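You operate a simulated robot arm through the tools that you are given. There is no shell and no other tool. Be economical: measure what you need, move in short steps, check, and stop when the job is done.

Carry out the task below with a simulated robot arm. There is one attempt and no reset: what you move stays moved.

TASK
Cap the clamp block's cable stubs: red cap on the yellow one, white cap on the blue one, pressed home.
Fine: clamp slider at GRIP before pressing; leave it there. Leave the third cap.
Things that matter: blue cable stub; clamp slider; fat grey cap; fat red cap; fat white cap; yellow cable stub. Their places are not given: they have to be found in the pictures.

It is judged by the outcome, as a careful person would: the job done as asked, and still so three seconds after it is handed in. It fails if anything else is knocked over, pushed out of place, dropped, spilled or broken. Lids that push on must go on centred and level and be pressed home; caps that screw on are set level and turned clockwise until they are tight.

THE ROBOT
A 6-joint arm with a two-finger parallel gripper, fixed in place. Base frame: the origin is at the foot of the arm, x ahead of it, y to its left, z up; the work surface is at about z = 0. Readings come in mm, degrees, newtons and seconds.
With the tool pointing down near the work surface it reaches from about 180 to 460 mm from the base axis. Its first joint turns from -70.0 to 70.0 degrees. Payload 1.9 kg.
Tool frame: the origin (TCP) lies between the finger pads and is the grasp point; the fingertips stand 23 mm ahead of it; z points along the fingers, y is the line along which they close. The gripper opens to 94 mm. The fingers are 38 mm wide and 10 mm thick; the gripper's body (54 by 96 mm) begins 39 mm behind the TCP.
Orientation is that of the tool frame in the base frame, as [roll, pitch, yaw] about the fixed x, y, z axes, in that order (R = Rz(yaw) Ry(pitch) Rx(roll)). With the fingers straight down and closing along the base's y, the tool's x points along the base's -x, its y along +y and its z along -z.

THE INTERFACE
- The arm moves only by the tool apply_moves. Its argument "targets" is a list of rows, each an object of numbers (a shift or turn left out is 0, a gripper value left out holds the last): "fingers": the finger opening in mm, from 0 to 94; "dx", "dy", "dz": the shift along the base's x, y, z in units of 20 mm (1.0 is 20 mm); "ax", "ay", "az": the turn, a rotation vector about the base's x, y, z in units of 5 degrees (1.0 is 5 degrees). In form: [{"fingers": .., "dx": .., "dy": .., "dz": .., "ax": .., "ay": .., "az": ..}, ...]. A call has 1 to 10 rows; each row shifts and turns the commanded pose from where the row before left it. A call with a number of a shift or a turn outside -1 to 1 is refused whole. A row lasts 0.2 s, in which the tool goes at most 50 mm and 8.6 degrees; a call with a longer step from one row to the next is refused whole, and so is a gripper value outside its range. Where a pose cannot be reached the arm comes as near as it can. A force on the tool above 60 N (or 10 N above the force at the start of the call, whichever is more), or a blocked arm, ends the call early, and 0.2 s more pass. The fingers move at their own pace (about 108 mm/s each) and stop on an object; they squeeze with about 36 N. The grip force told is the motor's: it shows also when the fingers shut on nothing. Time passes only in rows, and 0.2 s behind the last, so rows that do not move let the fingers close. It gives the time, the measured TCP pose, the force on the tool (base axes), the opening and the grip force at its end, in the units of the frame above (readings bear some noise), with the torque about the TCP (base axes, N m) and any sound that the robot's microphone picked up, and new pictures: "views" is both (left out), scene, wrist or none.
- Cameras (640 x 400 px; columns grow to the right, rows downward): "scene" is fixed at [34.1, 295.5, 440.3]; the picture's right is [-0.93, -0.37, 0.00], its down [-0.16, 0.41, -0.90] and it looks along [0.33, -0.83, -0.44] (base axes); focal length 293 px, centre (320, 200). "wrist" rides on the gripper at [87, 16, -74] in the tool frame; the picture's right is [-0.18, 0.98, 0.00], its down [-0.58, -0.11, -0.81] and it looks along [-0.79, -0.15, 0.59] (tool axes); focal length 243 px, centre (320, 200).
- locate(camera, pixels): there is no depth. For up to 12 entries [column, row, z] of the newest picture of that camera ("zoom" is the newest enlarged one), the place [x, y] in the base frame at which the ray of that pixel passes the height z, good to about 2 mm. No time passes.
- zoom(camera, box): a new picture of the part [left, top, right, bottom] of that camera's present view, enlarged. No time passes.
- hand_in(): hands the job in; it is judged then, once.

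Work in short steps. Measure before you move; look again where a grasp or a placing could have gone wrong, and mend it. You have 80 turns and 200 pictures in all, those below and enlarged ones among them. Open the gripper and draw the arm clear of the work before you hand the job in, unless the task says otherwise; then end with one line.

The tools are called after "Emit:" as a command line: name --argument value ..., lists and objects as JSON in quotes. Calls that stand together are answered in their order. apply_moves: Moves the arm, as the interface text tells. Its arguments: {"type":"object","properties":{"targets":{"type":"array","items":{"type":"object","properties":{"fingers":{"type":"number"},"dx":{"type":"number"},"dy":{"type":"number"},"dz":{"type":"number"},"ax":{"type":"number"},"ay":{"type":"number"},"az":{"type":"number"}}}},"views":{"type":"string","enum":["both","scene","wrist","none"]}},"required":["targets"]} The other tools are called the same way: locate (camera, pixels) gives the place at which the rays of pixels pass given heights; zoom (camera, box) takes an enlarged picture of a part of a camera's view; hand_in () hands the job in.

At the start:

```text
time: 0.0
tool_pos: [195.6, -201.3, 321.9]
orientation: [179.9, 0.0, 179.9]
ft_force: [0.3, 0.1, -0.6]
wrist_torque: [0.0, 0.04, 0.02]
gripper_width: 94.0
finger_force: 0.0
```

scene: 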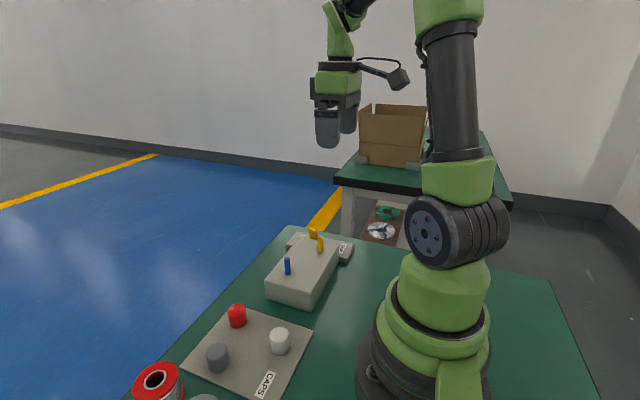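
wrist: 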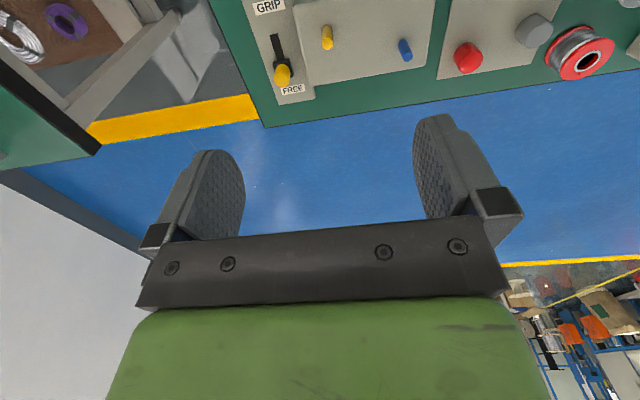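

The slider knob appears at wrist (282,75) near FREE, with caps and stubs visible in both views. I zoom in for measurement.

Emit:
zoom --camera "scene" --box '[240, 210, 380, 320]'

Emit:
zoom --camera "scene" --box '[170, 290, 330, 400]'

Emit:
zoom --camera "wrist" --box '[230, 0, 570, 130]'

Emit:
locate --camera "scene" --pixels '[[237, 308, 30], [279, 333, 30], [217, 350, 30], [320, 240, 70], [287, 262, 70], [313, 232, 40], [237, 326, 10], [280, 352, 10], [218, 369, 10]]'

Emit:
locate --camera "wrist" --pixels '[[282, 75, 40], [327, 30, 70], [405, 45, 70], [467, 55, 30], [535, 28, 30], [282, 40, 20]]'

```text
3.64 times, centred on (310, 265) of scene
```

zoom: 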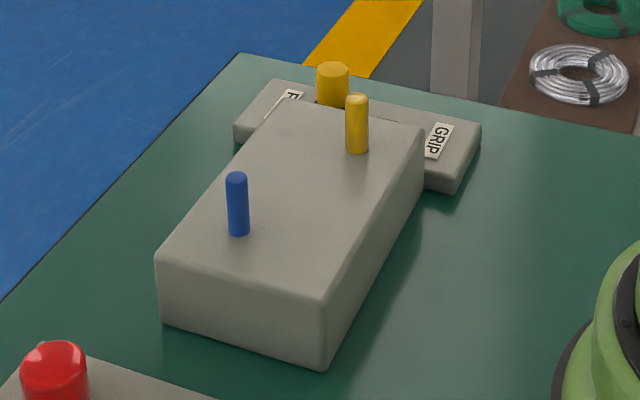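

```text
3.64 times, centred on (250, 345) of scene
```

zoom: 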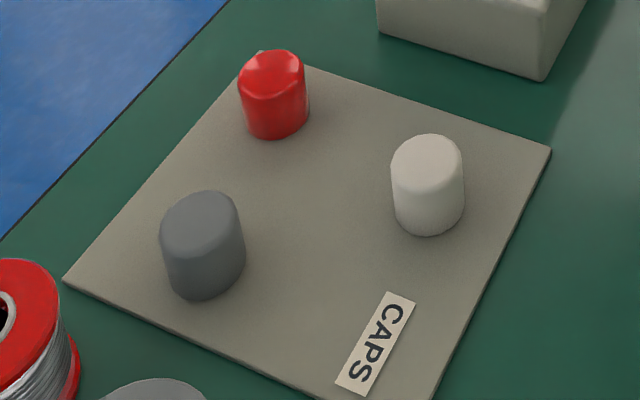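

```text
1.88 times, centred on (400, 65) of wrist
```

zoom: 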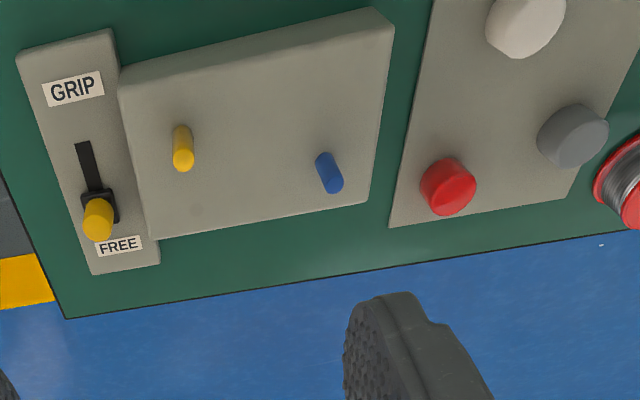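

```text
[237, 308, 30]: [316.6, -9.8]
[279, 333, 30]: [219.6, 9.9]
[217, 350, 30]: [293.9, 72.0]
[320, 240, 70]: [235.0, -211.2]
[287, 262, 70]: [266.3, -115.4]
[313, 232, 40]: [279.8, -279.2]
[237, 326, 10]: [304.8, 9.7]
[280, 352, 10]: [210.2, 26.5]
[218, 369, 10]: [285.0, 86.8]
```

```text
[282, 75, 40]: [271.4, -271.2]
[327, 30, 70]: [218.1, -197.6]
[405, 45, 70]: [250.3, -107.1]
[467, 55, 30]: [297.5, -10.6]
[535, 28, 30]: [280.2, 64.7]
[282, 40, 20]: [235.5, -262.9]
```

I triangulate the top features from both views at several heights.

Emit:
zoom --camera "wrist" --box '[240, 0, 440, 110]'

Emit:
locate --camera "scene" --pixels '[[319.8, 236.9, 60], [319.8, 236.9, 80], [320.4, 251.8, 40], [320.4, 251.8, 60], [286.8, 258.6, 60], [286.8, 258.6, 80], [287.7, 274, 40], [287.7, 274, 60], [313.2, 229.2, 40], [313.2, 229.2, 60]]'

Emit:
locate --camera "wrist" --pixels '[[327.3, 46, 60], [327.3, 46, 80], [326.5, 28, 40], [326.5, 28, 60], [407, 58, 60], [407, 58, 80], [401.8, 42, 40], [401.8, 42, 60], [282, 80, 40], [282, 80, 60]]'

```text
3.20 times, centred on (340, 55) of wrist
```

zoom: 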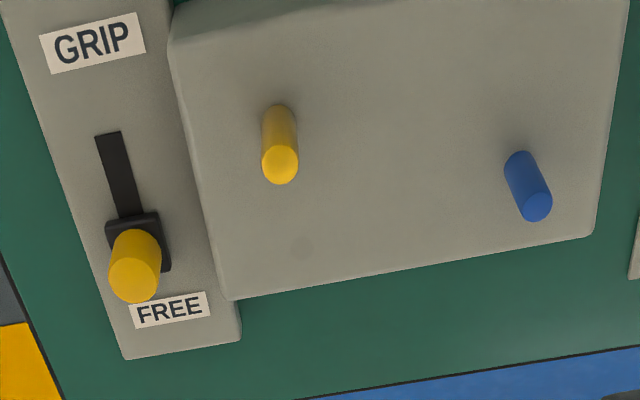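

```text
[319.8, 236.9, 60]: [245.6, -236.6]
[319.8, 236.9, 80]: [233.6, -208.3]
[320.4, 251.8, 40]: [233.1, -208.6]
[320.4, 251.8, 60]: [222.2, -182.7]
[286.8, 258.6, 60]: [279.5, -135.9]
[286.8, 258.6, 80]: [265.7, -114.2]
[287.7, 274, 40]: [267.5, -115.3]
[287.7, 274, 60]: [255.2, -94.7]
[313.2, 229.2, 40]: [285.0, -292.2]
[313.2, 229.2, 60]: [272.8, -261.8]
```

```text
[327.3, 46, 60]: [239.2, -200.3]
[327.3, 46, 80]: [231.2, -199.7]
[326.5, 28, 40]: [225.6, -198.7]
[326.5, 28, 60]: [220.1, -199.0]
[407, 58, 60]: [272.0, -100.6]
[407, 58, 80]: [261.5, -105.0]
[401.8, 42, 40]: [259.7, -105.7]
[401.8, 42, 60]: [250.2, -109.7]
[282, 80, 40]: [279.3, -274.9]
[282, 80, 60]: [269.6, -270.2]
```

Next I measure the slot direction and plate height from labels and corners in this zoom and the scene.

Emit:
locate --camera "zoom" --pixels '[[92, 42, 20], [170, 309, 20], [108, 133, 20], [136, 240, 20], [92, 42, 30], [170, 309, 30], [240, 340, 0], [123, 360, 0], [229, 299, 47], [593, 234, 47], [170, 40, 47], [240, 330, 20]]'

Emit:
locate --camera "scene" --pixels '[[342, 248.5, 20], [342, 248.5, 30], [301, 236.6, 20], [301, 236.6, 30]]'

Emit:
zoom --camera "scene" --box '[280, 215, 370, 275]'

```text
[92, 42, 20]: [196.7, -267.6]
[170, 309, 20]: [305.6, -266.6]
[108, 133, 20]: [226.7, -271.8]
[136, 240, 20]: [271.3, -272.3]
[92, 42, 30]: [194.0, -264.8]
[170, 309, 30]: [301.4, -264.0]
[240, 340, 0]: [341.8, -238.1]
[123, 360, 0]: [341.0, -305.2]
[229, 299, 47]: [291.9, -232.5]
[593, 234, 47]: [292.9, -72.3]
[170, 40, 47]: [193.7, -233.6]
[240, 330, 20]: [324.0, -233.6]
```

```text
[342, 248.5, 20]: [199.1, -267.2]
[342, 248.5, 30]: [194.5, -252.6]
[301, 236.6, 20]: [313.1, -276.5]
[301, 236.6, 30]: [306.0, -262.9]
```

```text
6.67 times, centred on (325, 245) of scene
```

zoom: 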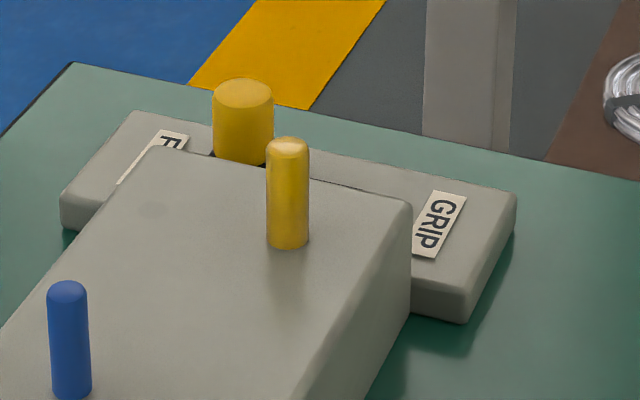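

Geometry is axis-aligned: slot along x at y≈-271, knob at x≈274, GRIP end x≈236, block x 194–292, y -233…-72, top ≈47, plate ≈21. I close the fingers and move to behind the knob (x≈313) well above it.

Emit:
apply_moves --targets '[{"fingers": 0, "dx": 0.85, "dy": -0.5, "dz": -0.9}, {"dx": 0.85, "dy": -0.5, "dz": -0.9}, {"dx": 0.85, "dy": -0.5, "dz": -0.9}, {"dx": 0.85, "dy": -0.5, "dz": -0.9}, {"dx": 0.85, "dy": -0.5, "dz": -0.9}, {"dx": 0.85, "dy": -0.5, "dz": -0.9}, {"dx": 0.85, "dy": -0.5, "dz": -0.9}, {"dz": -0.9}, {"dz": -0.9}, {"dz": -0.5}]'

```text
time: 2.2
tool_pos: [315.3, -272.9, 150.6]
orientation: [-179.9, 0.1, 180.0]
ft_force: [1.0, -0.6, -0.3]
wrist_torque: [-0.03, -0.01, 0.0]
gripper_width: 0.0
finger_force: 36.4
```

scene: 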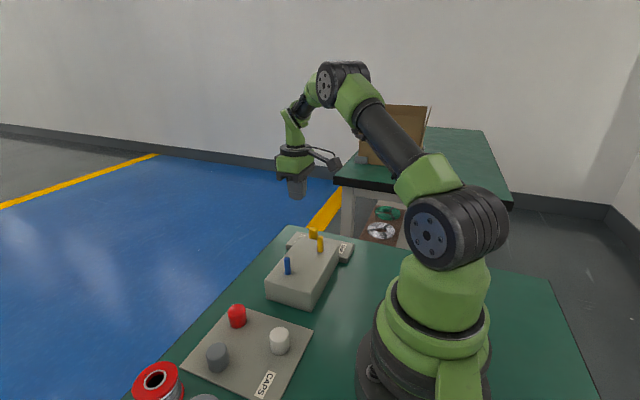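
wrist: 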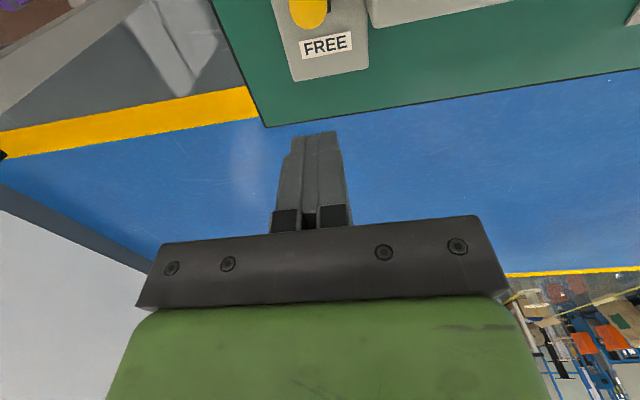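

Knob top centre is near wrist (308,10); I zoom with a frame that extends above the picture to check its y.

Emit:
zoom --camera "wrist" --box '[230, 0, 400, 100]'

Emit:
locate --camera "wrist" --pixels '[[308, 12, 53], [326, 45, 21], [293, 12, 53], [325, 12, 53]]'

```text
3.76 times, centred on (315, 50) of wrist
```

zoom: 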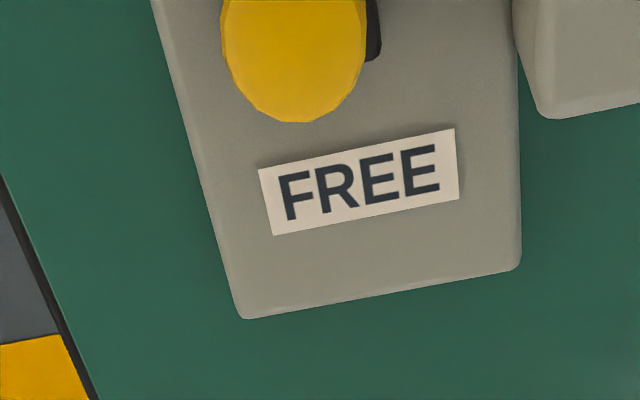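

```text
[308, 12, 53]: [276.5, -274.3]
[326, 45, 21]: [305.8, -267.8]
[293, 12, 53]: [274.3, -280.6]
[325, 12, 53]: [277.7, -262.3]
```

Knob centre ≈(273,-272), far edge ≈284; the finger's near edge is at 296. I descend to TCP z≈58 (tip ≈35).

Emit:
apply_moves --targets '[{"dz": -1}, {"dz": -1}, {"dz": -1}, {"dz": -1}, {"dz": -0.65}, {}]'

Emit:
zoom --camera "scene" --box '[260, 195, 380, 275]'

```text
time: 3.6
tool_pos: [313.9, -271.0, 57.7]
orientation: [180.0, 0.1, -179.9]
ft_force: [-0.5, -0.2, 0.0]
wrist_torque: [-0.07, -0.01, 0.01]
gripper_width: 0.0
finger_force: 36.2
```

scene: 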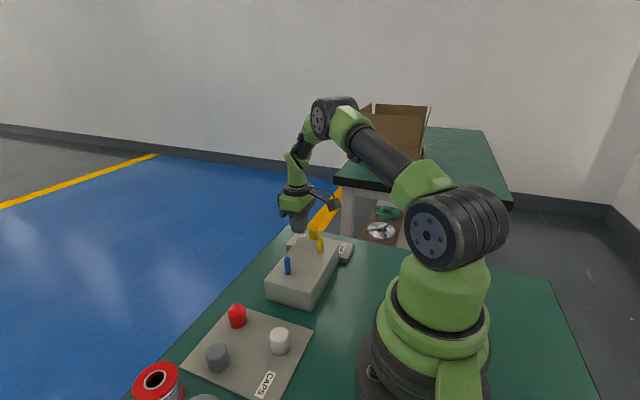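
wrist: 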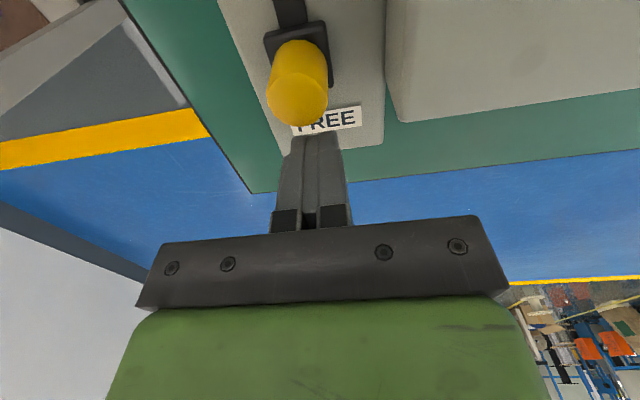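

```text
5.00 times, centred on (320, 235) of scene
```

zoom: 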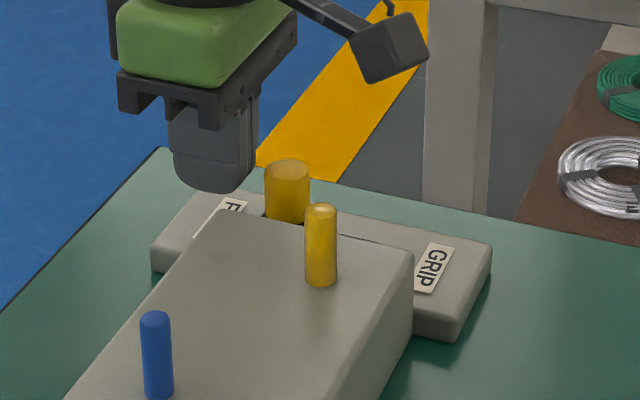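

Clear and level with the knob. I push toward −x in small steps, watching force.

Emit:
apply_moves --targets '[{"dx": -0.3}, {"dx": -0.3}, {"dx": -0.3}, {"dx": -0.3}, {"dx": -0.3}, {"dx": -0.2}]'

```text
time: 5.0
tool_pos: [279.5, -271.8, 58.3]
orientation: [-180.0, 0.0, 180.0]
ft_force: [1.6, 0.0, -1.1]
wrist_torque: [-0.02, 0.0, 0.0]
gripper_width: 0.1
finger_force: 35.9
```

scene: 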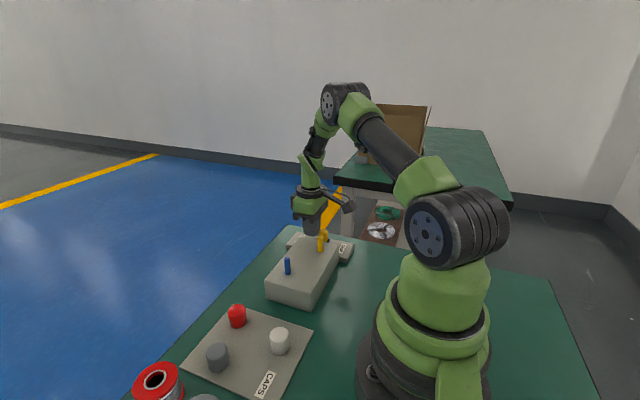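
wrist: 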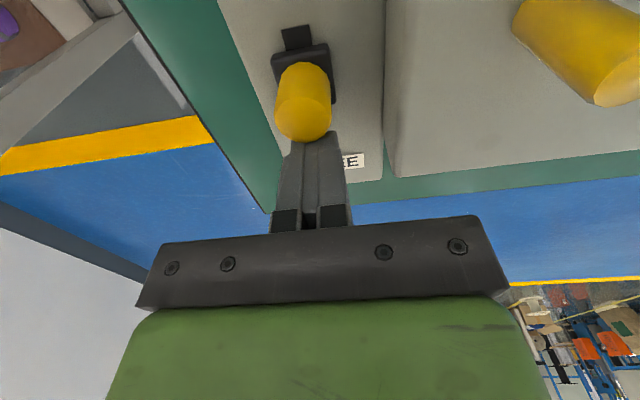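

The slider moves with little slot left (top at row ~27). I continue in small steps to the stop.

Emit:
apply_moves --targets '[{"dx": -0.2}, {"dx": -0.2}, {"dx": -0.2}, {"dx": -0.1}, {"dx": -0.1}, {}]'

```text
time: 6.4
tool_pos: [265.2, -270.6, 57.6]
orientation: [-179.9, 0.3, -179.9]
ft_force: [18.3, 2.4, -3.8]
wrist_torque: [-0.02, -0.16, -0.06]
gripper_width: 0.1
finger_force: 36.0
```

scene: 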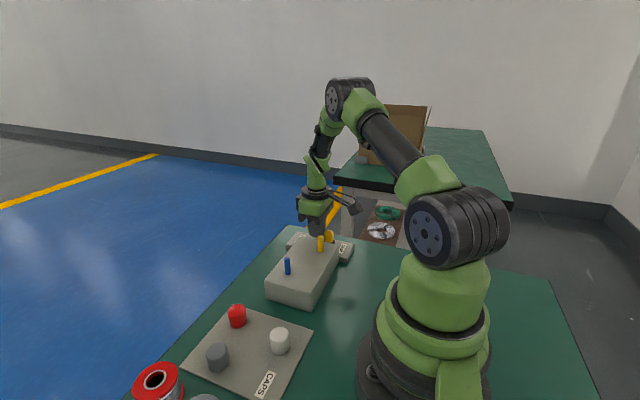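
wrist: 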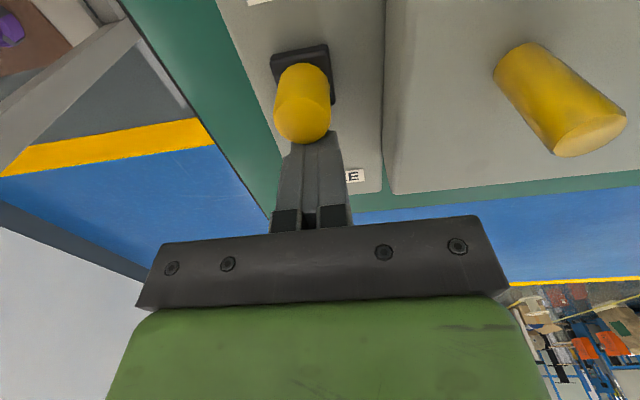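

18 N at the stop and the slot's end is covered: slider is at GRIP. I back off, rise, open, and move toward a view of caps.

Emit:
apply_moves --targets '[{"dx": 0.5}, {"dz": 1}, {"dz": 1}, {"dz": 1}, {"dz": 1}, {"dz": 1}, {"dz": 1, "dy": 0.8, "dx": -0.5}, {"dz": 1, "dy": 1, "dx": -0.8}, {"dy": 1, "dx": -1}, {"dy": 1, "dx": -1}]' --views "none"

Emit:
apply_moves --targets '[{"dy": 1, "fingers": 60}, {"dy": 1}, {"dy": 1}, {"dy": 1}, {"dy": 1}, {"dy": 1}, {}]'

Emit:
zoom --camera "wrist" --box '[100, 0, 400, 180]'

Emit:
zoom --camera "wrist" --box '[340, 0, 640, 180]'

Emit:
zoom --camera "scene" --box '[280, 215, 370, 275]'

```text
time: 8.6
tool_pos: [207.8, -194.1, 197.3]
orientation: [-180.0, 0.1, 180.0]
ft_force: [1.0, -0.7, 0.2]
wrist_torque: [0.0, -0.04, 0.02]
gripper_width: 0.1
finger_force: 36.0
```

```text
time: 10.2
tool_pos: [206.1, -74.5, 197.7]
orientation: [179.9, 0.1, -180.0]
ft_force: [0.4, 0.2, -0.6]
wrist_torque: [-0.02, -0.01, -0.01]
gripper_width: 60.0
finger_force: 0.1
```

scene: 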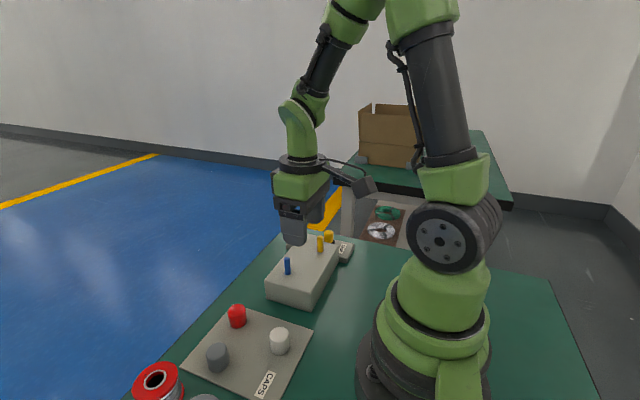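
wrist: 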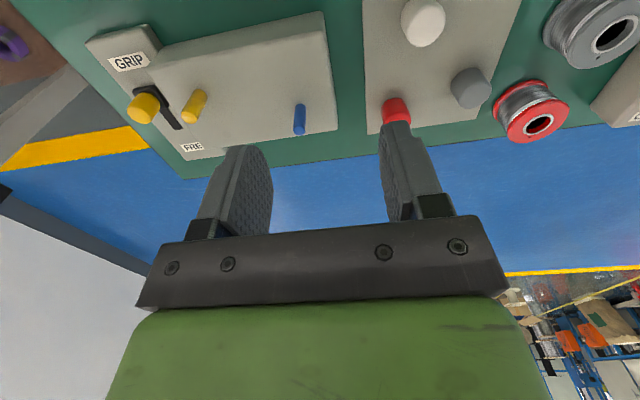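

```text
2.13 times, centred on (250, 90) of wrist
```

zoom: 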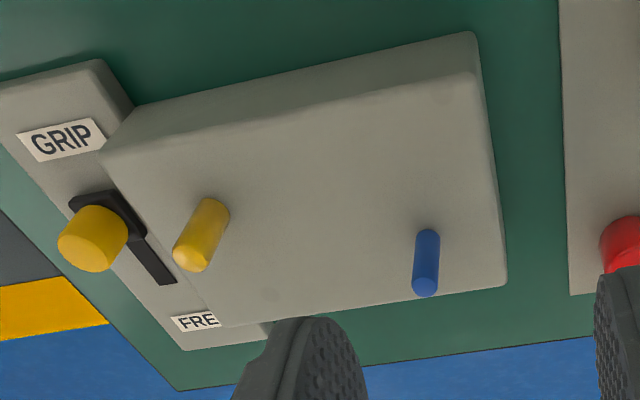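

```text
2.13 times, centred on (490, 90) of wrist
```

zoom: 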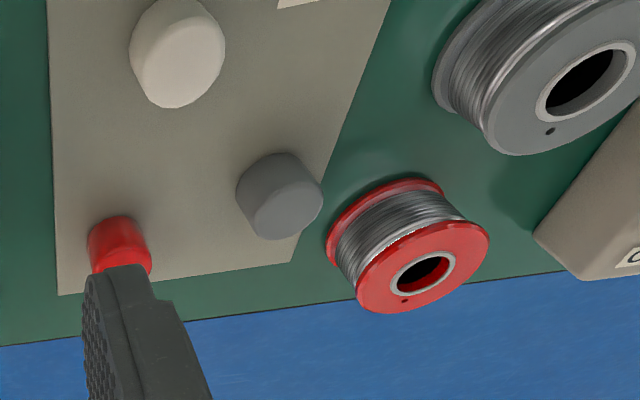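

```text
6.67 times, centred on (325, 245) of scene
```

zoom: 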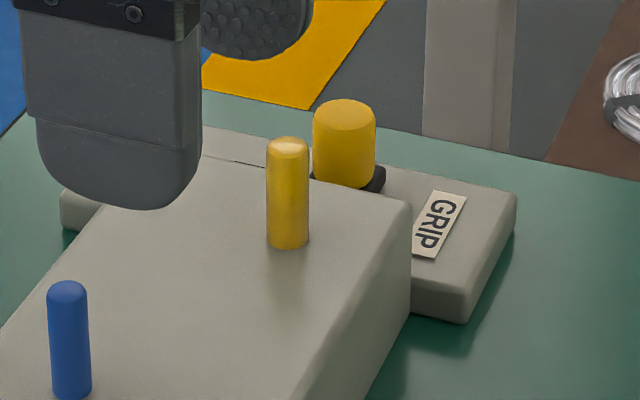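

Slider confirmed at GRIP. Now locate stubs and white cap from this vantage.

Emit:
locate --camera "wrist" --pixels '[[299.2, 130.5, 80], [299.2, 130.5, 86], [300.6, 107, 47], [189.5, 117, 80], [189.5, 117, 86], [200, 93.5, 47], [428, 29, 30], [428, 29, 36], [475, 98, 30], [475, 98, 36]]'

Emit:
locate --camera "scene" --pixels '[[278.6, 332, 30], [278.6, 332, 36], [216, 347, 30], [216, 347, 36], [236.7, 309, 30], [236.7, 309, 36]]'

```text
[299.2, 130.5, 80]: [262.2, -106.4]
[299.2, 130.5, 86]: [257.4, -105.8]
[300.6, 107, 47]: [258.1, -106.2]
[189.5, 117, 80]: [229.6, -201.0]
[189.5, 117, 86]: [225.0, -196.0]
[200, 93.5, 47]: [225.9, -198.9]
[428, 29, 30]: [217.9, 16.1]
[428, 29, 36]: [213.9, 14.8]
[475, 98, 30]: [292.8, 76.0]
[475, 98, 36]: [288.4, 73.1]
```

```text
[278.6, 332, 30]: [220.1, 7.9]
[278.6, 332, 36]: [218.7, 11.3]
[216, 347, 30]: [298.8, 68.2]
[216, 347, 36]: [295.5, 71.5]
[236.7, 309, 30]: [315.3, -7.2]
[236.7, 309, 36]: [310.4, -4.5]
```

I use the knob as calibration: at contact its +x face was at x≈246.2 (TCP 265.2−19), so centre ≈236.5, y≈-271.

Emit:
locate --camera "scene" --pixels '[[328.6, 232, 50], [328.6, 232, 54], [328.6, 232, 58]]'

Emit:
zoom --camera "wrist" --box '[110, 60, 220, 140]'

```text
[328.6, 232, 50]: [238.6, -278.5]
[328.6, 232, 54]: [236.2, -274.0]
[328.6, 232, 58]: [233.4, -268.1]
```

```text
5.00 times, centred on (165, 100) of wrist
```

zoom: 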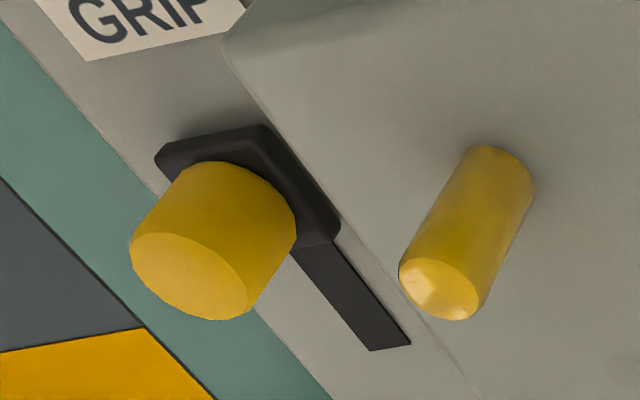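

Emit:
locate --camera "zoom" --pixels '[[188, 276, 50], [188, 276, 54], [188, 276, 58], [438, 290, 80], [438, 290, 86]]'

Emit:
zoom --camera "wrist" --box '[370, 0, 500, 120]'

```text
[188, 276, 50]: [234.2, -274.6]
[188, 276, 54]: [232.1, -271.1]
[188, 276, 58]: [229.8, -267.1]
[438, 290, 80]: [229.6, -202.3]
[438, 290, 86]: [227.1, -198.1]
```

```text
3.33 times, centred on (435, 60) of wrist
```

zoom: 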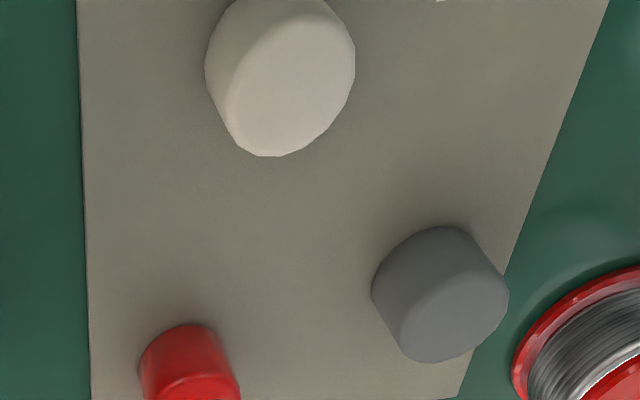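

Calibration suggests scene x is nearly right and wrist x reads ~4 mm low. Red cap ≈(309,-3.5); I go above it at z≈135.

Emit:
apply_moves --targets '[{"dx": 0.85, "dy": 0.6}, {"dx": 0.85, "dy": 0.6}, {"dx": 0.85, "dy": 0.6}, {"dx": 0.85, "dy": 0.6, "dz": -0.6}, {"dx": 0.85, "dy": 0.6, "dz": -0.7}, {"dx": 0.85, "dy": 0.5, "dz": -0.8}, {"dz": -1}, {}]'

Emit:
zoom --camera "scene" --box '[170, 250, 330, 350]'

Emit:
zoom --camera "wrist" --box '[220, 0, 420, 120]'

```text
time: 12.0
tool_pos: [307.4, -4.7, 133.1]
orientation: [180.0, 0.2, -179.9]
ft_force: [0.1, 0.4, 0.2]
wrist_torque: [-0.01, 0.01, -0.01]
gripper_width: 59.9
finger_force: 0.1
```

scene: 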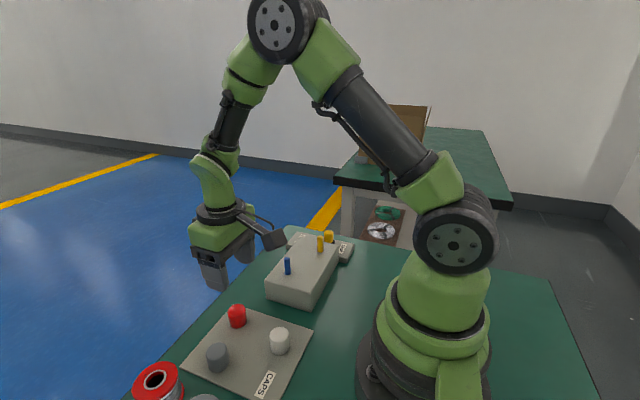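
wrist: 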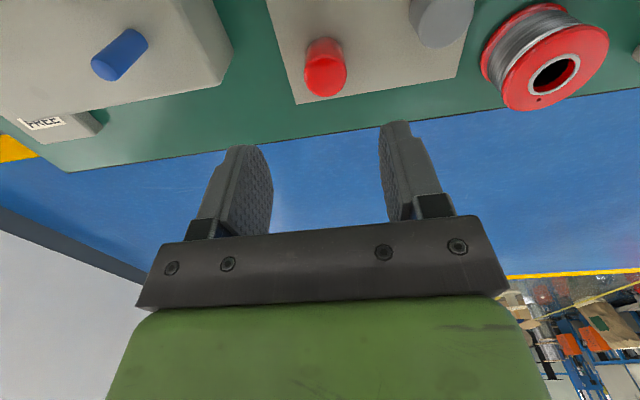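

```text
4.00 times, centred on (250, 300) of scene
```

zoom: 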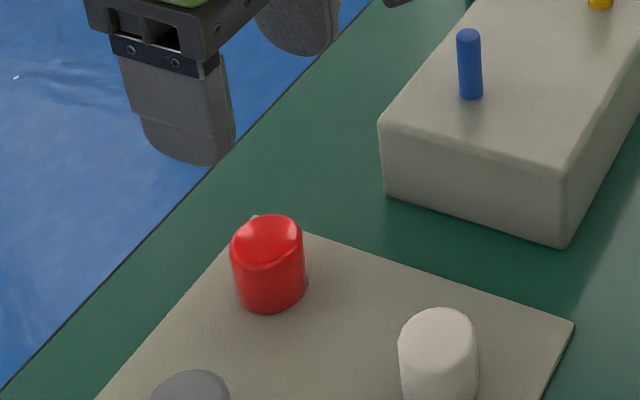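

```text
3.20 times, centred on (320, 60) of wrist
```

zoom: 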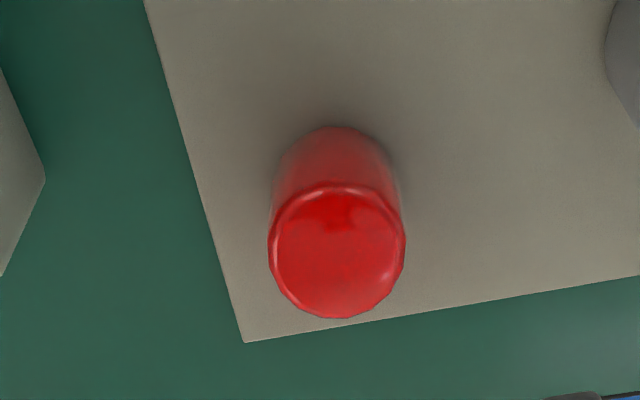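

Emit:
locate --camera "zoom" --pixels '[[337, 252, 36], [337, 252, 40], [337, 252, 44], [270, 245, 40], [405, 245, 40], [245, 342, 5]]'

Emit:
locate --camera "scene" --pixels '[[236.7, 309.5, 36], [236.7, 309.5, 40], [236.7, 309.5, 44], [233.8, 304.2, 5]]'

```text
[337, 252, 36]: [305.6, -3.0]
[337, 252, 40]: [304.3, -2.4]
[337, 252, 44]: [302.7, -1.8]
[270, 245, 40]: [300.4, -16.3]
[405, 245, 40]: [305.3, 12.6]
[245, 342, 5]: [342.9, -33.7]
```

```text
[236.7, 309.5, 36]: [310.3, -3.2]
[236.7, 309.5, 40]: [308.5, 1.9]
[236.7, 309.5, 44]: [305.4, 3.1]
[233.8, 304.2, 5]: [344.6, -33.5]
```

Red cap ≈(307.5,-2), Ø≈28, top ≈38. I descend with the open gripper centred and check before closing.

Emit:
apply_moves --targets '[{"dy": 0.13, "dz": -0.8}, {"dz": -1}, {"dz": -1}, {"dz": -1}, {"dz": -1}, {}]'

Emit:
zoom --camera "scene" --box '[170, 250, 330, 350]'

```text
time: 13.4
tool_pos: [309.7, -1.5, 39.0]
orientation: [179.9, 0.1, 180.0]
ft_force: [0.3, -0.1, 0.3]
wrist_torque: [-0.01, -0.01, -0.03]
gripper_width: 59.9
finger_force: 0.0
```

scene: 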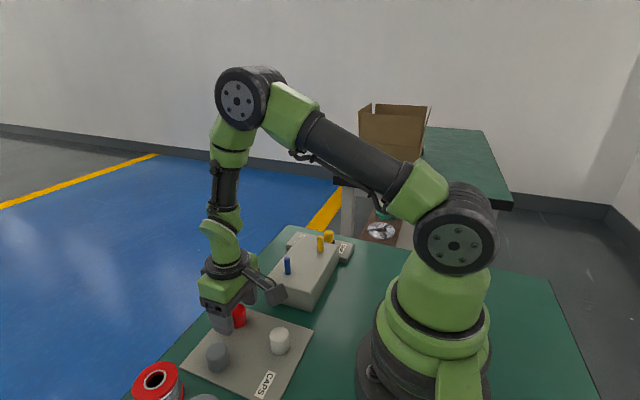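
wrist: 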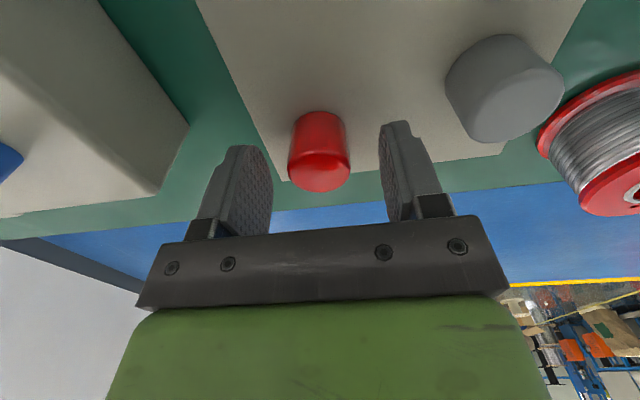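

```text
4.00 times, centred on (250, 300) of scene
```

zoom: 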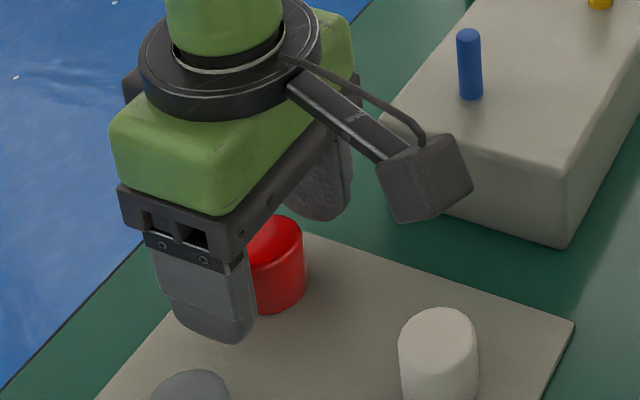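

I zoom on the cap between the fingers to compute its offset along the pads.

Emit:
zoom --camera "wrist" --box '[220, 100, 420, 225]'

Emit:
locate --camera "wrist" --pixels '[[320, 172, 34], [320, 172, 36], [320, 172, 38], [320, 184, 39]]'

```text
3.20 times, centred on (320, 162) of wrist
```

zoom: 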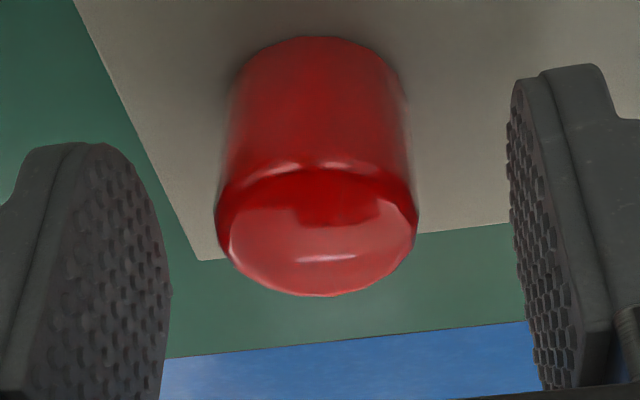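

```text
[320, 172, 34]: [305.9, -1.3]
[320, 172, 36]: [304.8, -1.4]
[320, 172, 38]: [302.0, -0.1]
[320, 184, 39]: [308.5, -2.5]
```

Computation puts the cap about 2 mm off the TCP along the pads. I'll squeeze it here (centres y), then release, rotate 90° and squeeze again (centres x).

Emit:
apply_moves --targets '[{"fingers": 24}, {}, {}, {"fingers": 60}, {}, {"dz": 1}, {"dz": 1}, {"dz": 0.5}]' --views "wrist"

```text
time: 15.2
tool_pos: [308.9, -1.0, 91.1]
orientation: [-180.0, 0.1, -179.8]
ft_force: [-0.2, 0.6, 0.3]
wrist_torque: [-0.01, 0.02, -0.01]
gripper_width: 59.8
finger_force: 0.1
```

wrist: 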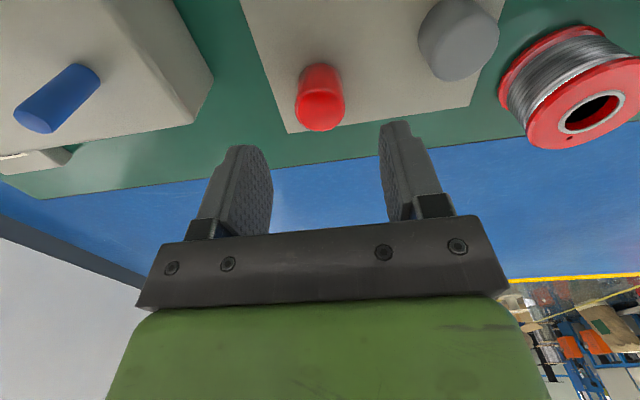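

Cap stays upright. Now rotate −90° about z while above it.

Emit:
apply_moves --targets '[{"az": -1}, {"az": -1}, {"az": -1}, {"az": -1}, {"az": -1}, {"az": -1}, {"az": -1}, {"az": -1}, {"az": -1}]' --views "none"

Emit:
apply_moves --targets '[{"az": -1}, {"az": -1}, {"az": -1}, {"az": -1}, {"az": -1}, {"az": -1}, {"az": -1}, {"az": -1}, {"az": -1}, {}]'

```text
time: 17.2
tool_pos: [310.1, -1.9, 90.6]
orientation: [179.9, 0.1, 134.9]
ft_force: [-0.3, -0.7, 0.0]
wrist_torque: [0.01, 0.0, 0.02]
gripper_width: 59.9
finger_force: 0.0
```

```text
time: 19.4
tool_pos: [310.0, -2.4, 88.6]
orientation: [-180.0, 0.1, 90.1]
ft_force: [-0.2, -0.4, -0.6]
wrist_torque: [-0.04, -0.01, 0.03]
gripper_width: 60.3
finger_force: 0.0
```

scene: 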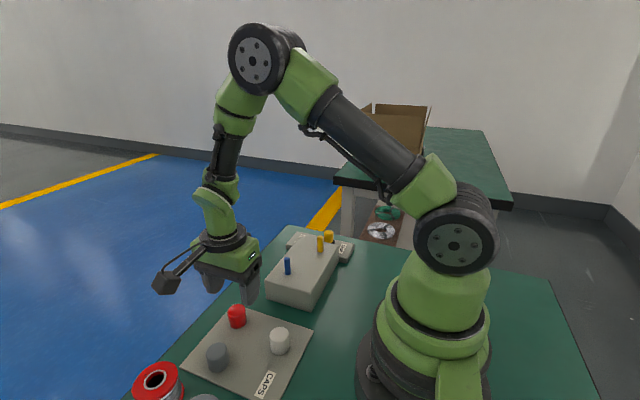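
wrist: 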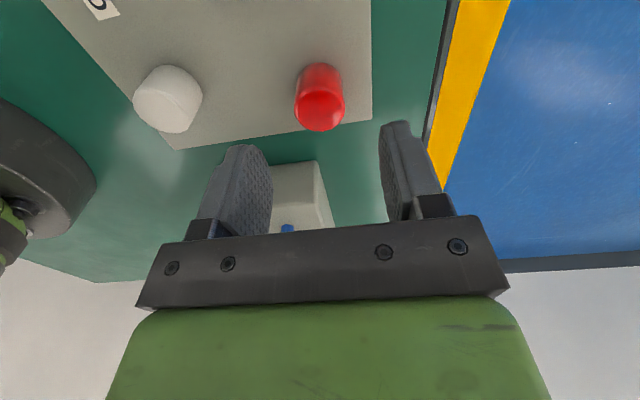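

Cap column is ≈320, aligned. I descend and grip the red cap.

Emit:
apply_moves --targets '[{"dz": -1}, {"dz": -1}, {"dz": -0.5}, {}, {"fingers": 20}, {}, {}]'

Emit:
zoom --camera "wrist" --box '[220, 80, 420, 225]'

```text
time: 21.0
tool_pos: [309.7, -1.1, 38.4]
orientation: [179.9, 0.2, 89.9]
ft_force: [-0.8, 0.1, -0.1]
wrist_torque: [-0.03, -0.02, 0.04]
gripper_width: 30.6
finger_force: 35.8
```

scene: 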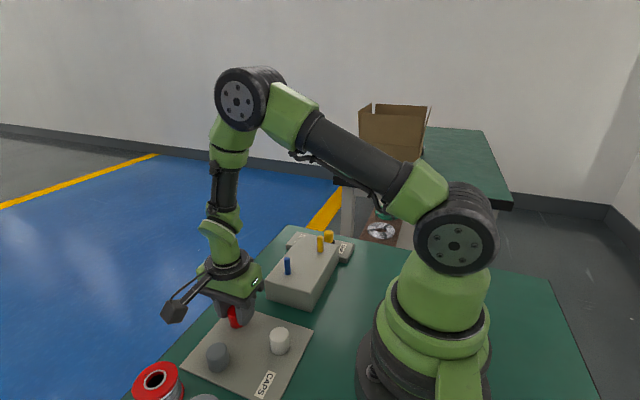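
wrist: 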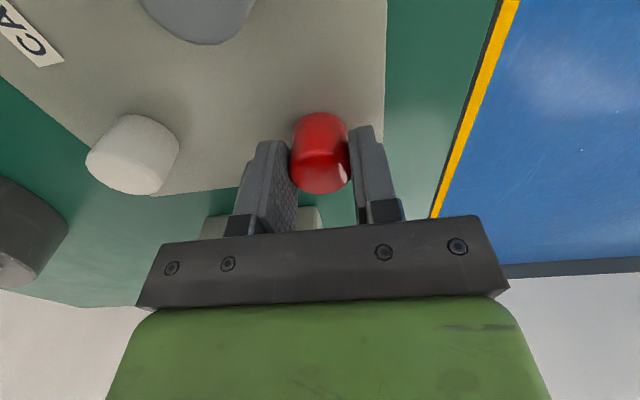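

```text
2.76 times, centred on (320, 152) of wrist
```

zoom: 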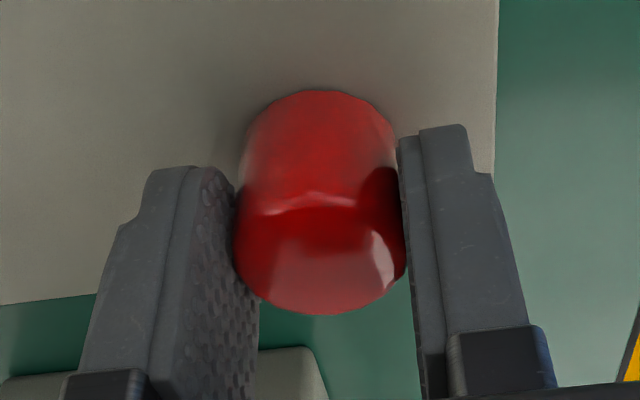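

Gripped (30.6 mm). I lift, and carry to above the yellow stub estimate (230,-200).

Emit:
apply_moves --targets '[{"dz": 1}, {"dz": 1}, {"dz": 1}, {"dz": 1}, {"dz": 1}, {"dz": 1}, {"dz": 0.5}, {"dx": -0.5, "dy": -1}, {"dx": -0.5, "dy": -1}, {"dx": -0.5, "dy": -1}]' --views "scene"

Emit:
apply_moves --targets '[{"dx": -0.5, "dy": -1}, {"dx": -0.5, "dy": -1}, {"dx": -0.5, "dy": -1}, {"dx": -0.5, "dy": -1}, {"dx": -0.5, "dy": -1}, {"dy": -1}, {"dy": -0.95}, {}]'

Emit:
zoom --camera "wrist" --box '[220, 0, 420, 200]'

Emit:
zoom --camera "scene" --box '[265, 170, 385, 270]'

```text
time: 23.2
tool_pos: [279.8, -63.4, 170.0]
orientation: [180.0, 0.1, 90.0]
ft_force: [-0.4, 1.3, -0.4]
wrist_torque: [0.01, -0.04, 0.0]
gripper_width: 30.6
finger_force: 36.0
```

scene: 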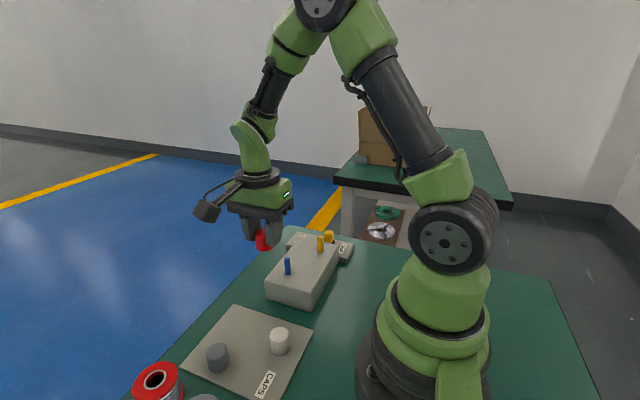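

```text
time: 25.0
tool_pos: [230.6, -200.1, 169.8]
orientation: [-180.0, 0.2, 90.1]
ft_force: [0.1, 0.4, -0.2]
wrist_torque: [0.0, -0.02, 0.0]
gripper_width: 30.6
finger_force: 35.7
```

scene: 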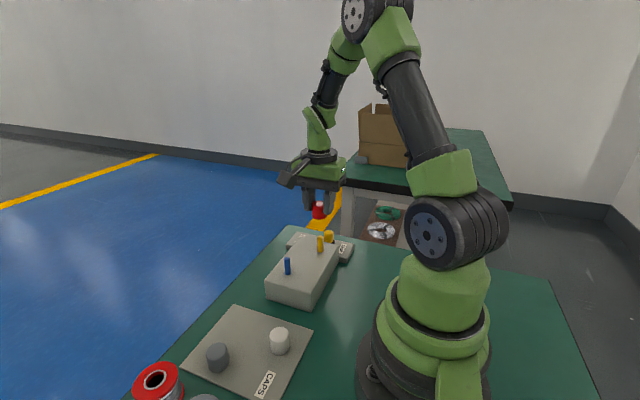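
wrist: 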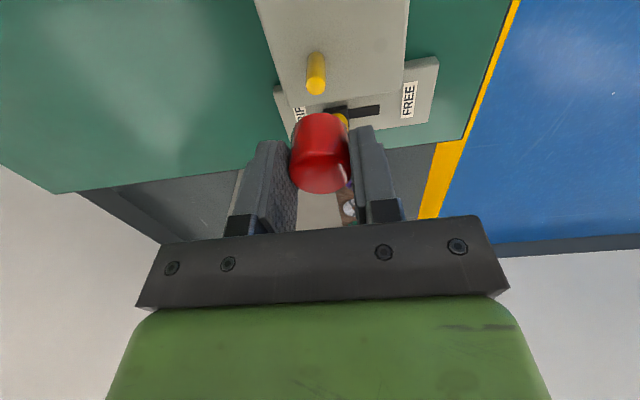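

```text
2.00 times, centred on (320, 100) of wrist
```

zoom: 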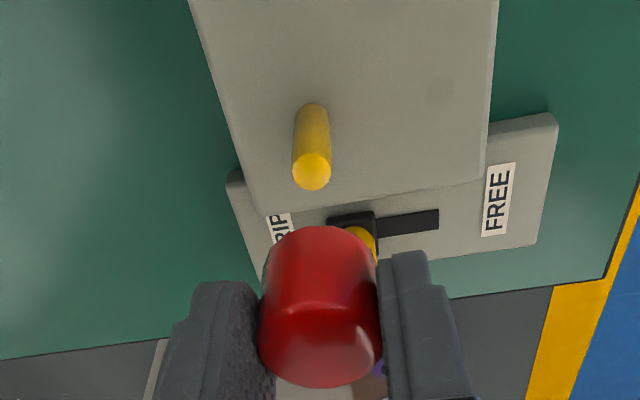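

```text
4.00 times, centred on (325, 220) of scene
```

zoom: 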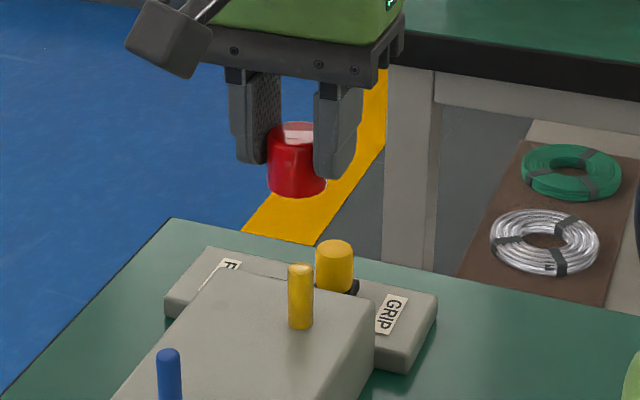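

Stub top at wrist (316,86) gives ≈2.6 mm toward −x and ~1 mm toward +y. I correct x and descend so the cap bottom is ~10 mm above the stub.

Emit:
apply_moves --targets '[{"dx": -0.13, "dz": -0.5}, {"dz": -0.7}, {"dz": -0.6}, {}, {}]'

Emit:
zoom --camera "wrist" --box '[240, 60, 400, 200]'

Emit:
zoom --camera "scene" --box '[285, 190, 365, 260]'

```text
time: 26.2
tool_pos: [226.0, -199.8, 135.5]
orientation: [-180.0, 0.1, 89.9]
ft_force: [-0.1, 0.2, -1.1]
wrist_torque: [-0.01, 0.0, 0.0]
gripper_width: 30.6
finger_force: 35.7
```

scene: 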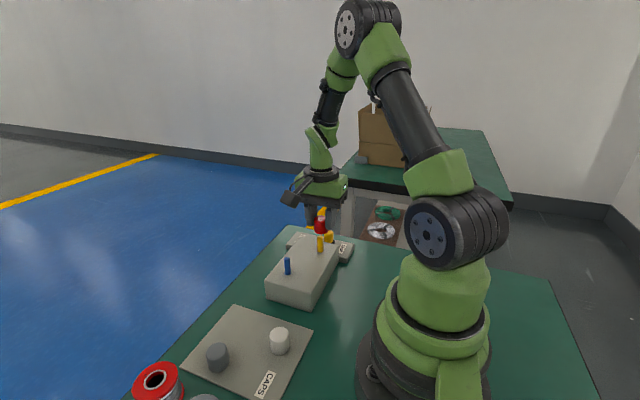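
wrist: 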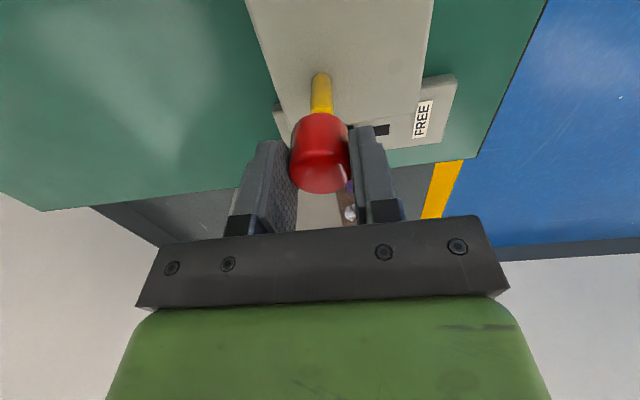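

```text
2.86 times, centred on (320, 130) of wrist
```

zoom: 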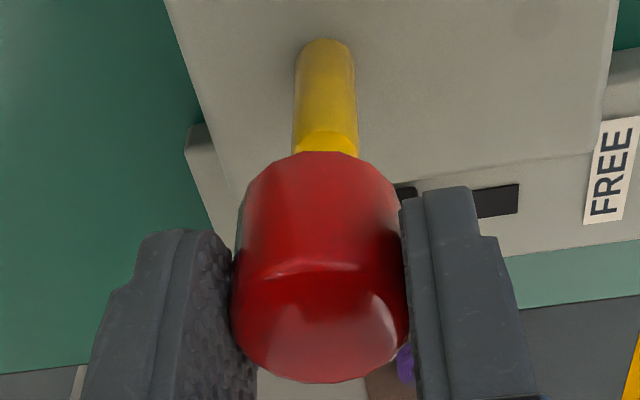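

```text
5.71 times, centred on (325, 225) of scene
```

zoom: 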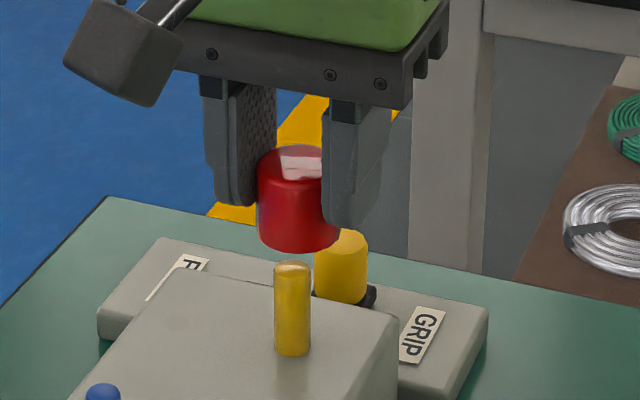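

Wrist shows the stub ~1 mm to +x of cap centre; scene suggests it is ~2 mm to +y. I correct x and rotate back +90° to measure y directly.

Emit:
apply_moves --targets '[{"dx": 0.045, "az": 1}, {"az": 1}, {"az": 1}, {"az": 1}, {"az": 1}, {"az": 1}, {"az": 1}, {"az": 1}, {"az": 1}]' --views "none"

Emit:
apply_moves --targets '[{"az": 1}, {"az": 1}, {"az": 1}, {"az": 1}, {"az": 1}, {"az": 1}, {"az": 1}, {"az": 1}, {"az": 1}, {}]' --views "wrist"

Emit:
zoom --camera "wrist" --box '[240, 60, 400, 200]'

Emit:
zoom --camera "scene" --box '[285, 190, 365, 260]'

```text
time: 28.2
tool_pos: [225.9, -201.7, 133.8]
orientation: [180.0, 0.2, 135.1]
ft_force: [-0.5, 0.8, -1.1]
wrist_torque: [0.02, -0.01, -0.01]
gripper_width: 30.5
finger_force: 36.0
```

```text
time: 30.4
tool_pos: [228.6, -201.5, 132.2]
orientation: [-180.0, 0.2, -179.9]
ft_force: [-0.4, 0.2, 0.2]
wrist_torque: [-0.02, 0.01, 0.0]
gripper_width: 30.7
finger_force: 36.1
```

wrist: 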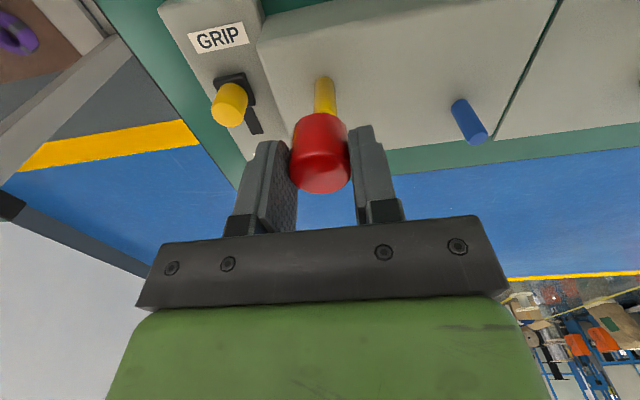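

```text
2.86 times, centred on (320, 130) of wrist
```

zoom: 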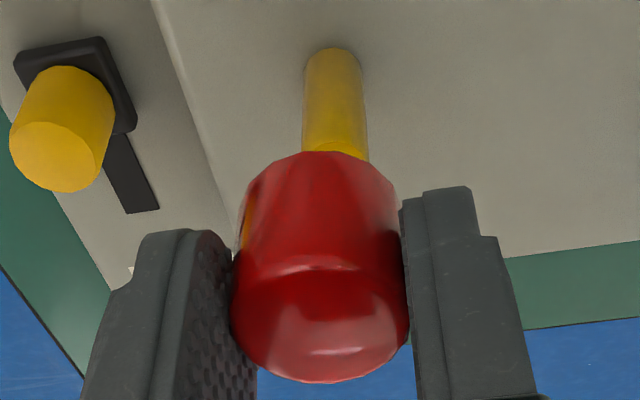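

```text
5.71 times, centred on (325, 225) of scene
```

zoom: 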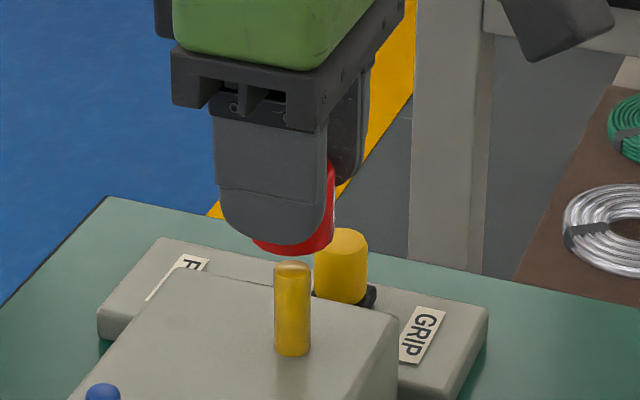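

Stub at column ≈325.5 versus cap centre 320 → 3.1 mm toward +y. I correct and lower slightly, then recheck.

Emit:
apply_moves --targets '[{"dy": 0.155}, {"dz": -0.2}, {}]' --views "wrist"

Emit:
zoom --camera "wrist" --box '[270, 60, 370, 140]'

Emit:
zoom --camera "scene" --box '[300, 210, 350, 260]'

```text
time: 31.2
tool_pos: [228.7, -198.1, 128.5]
orientation: [-179.9, 0.1, 179.9]
ft_force: [-0.1, -1.2, 0.6]
wrist_torque: [0.02, -0.01, -0.01]
gripper_width: 30.9
finger_force: 36.0
```

wrist: 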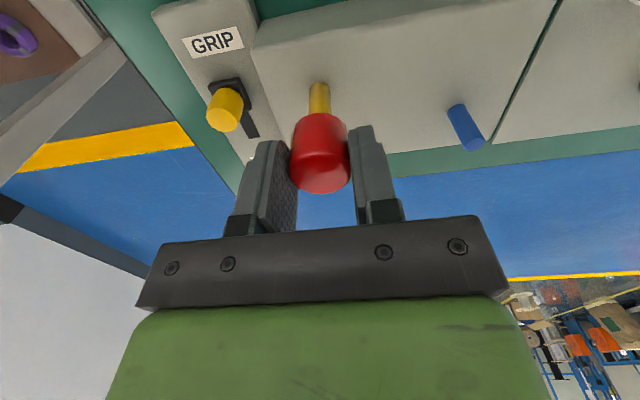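

```text
5.00 times, centred on (320, 100) of wrist
```

zoom: 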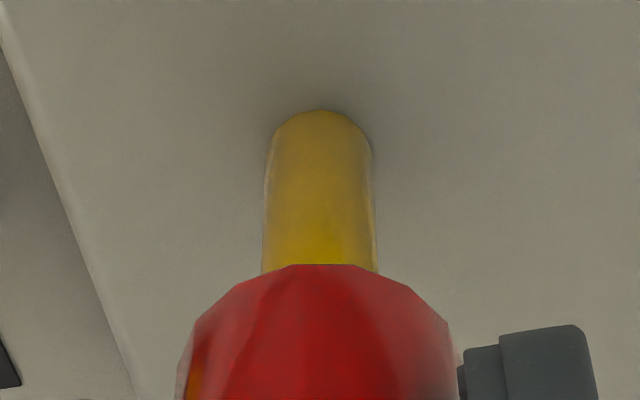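

```text
8.00 times, centred on (325, 235) of scene
```

zoom: 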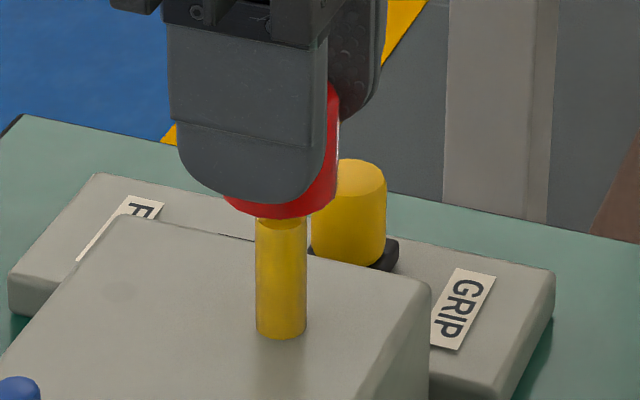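

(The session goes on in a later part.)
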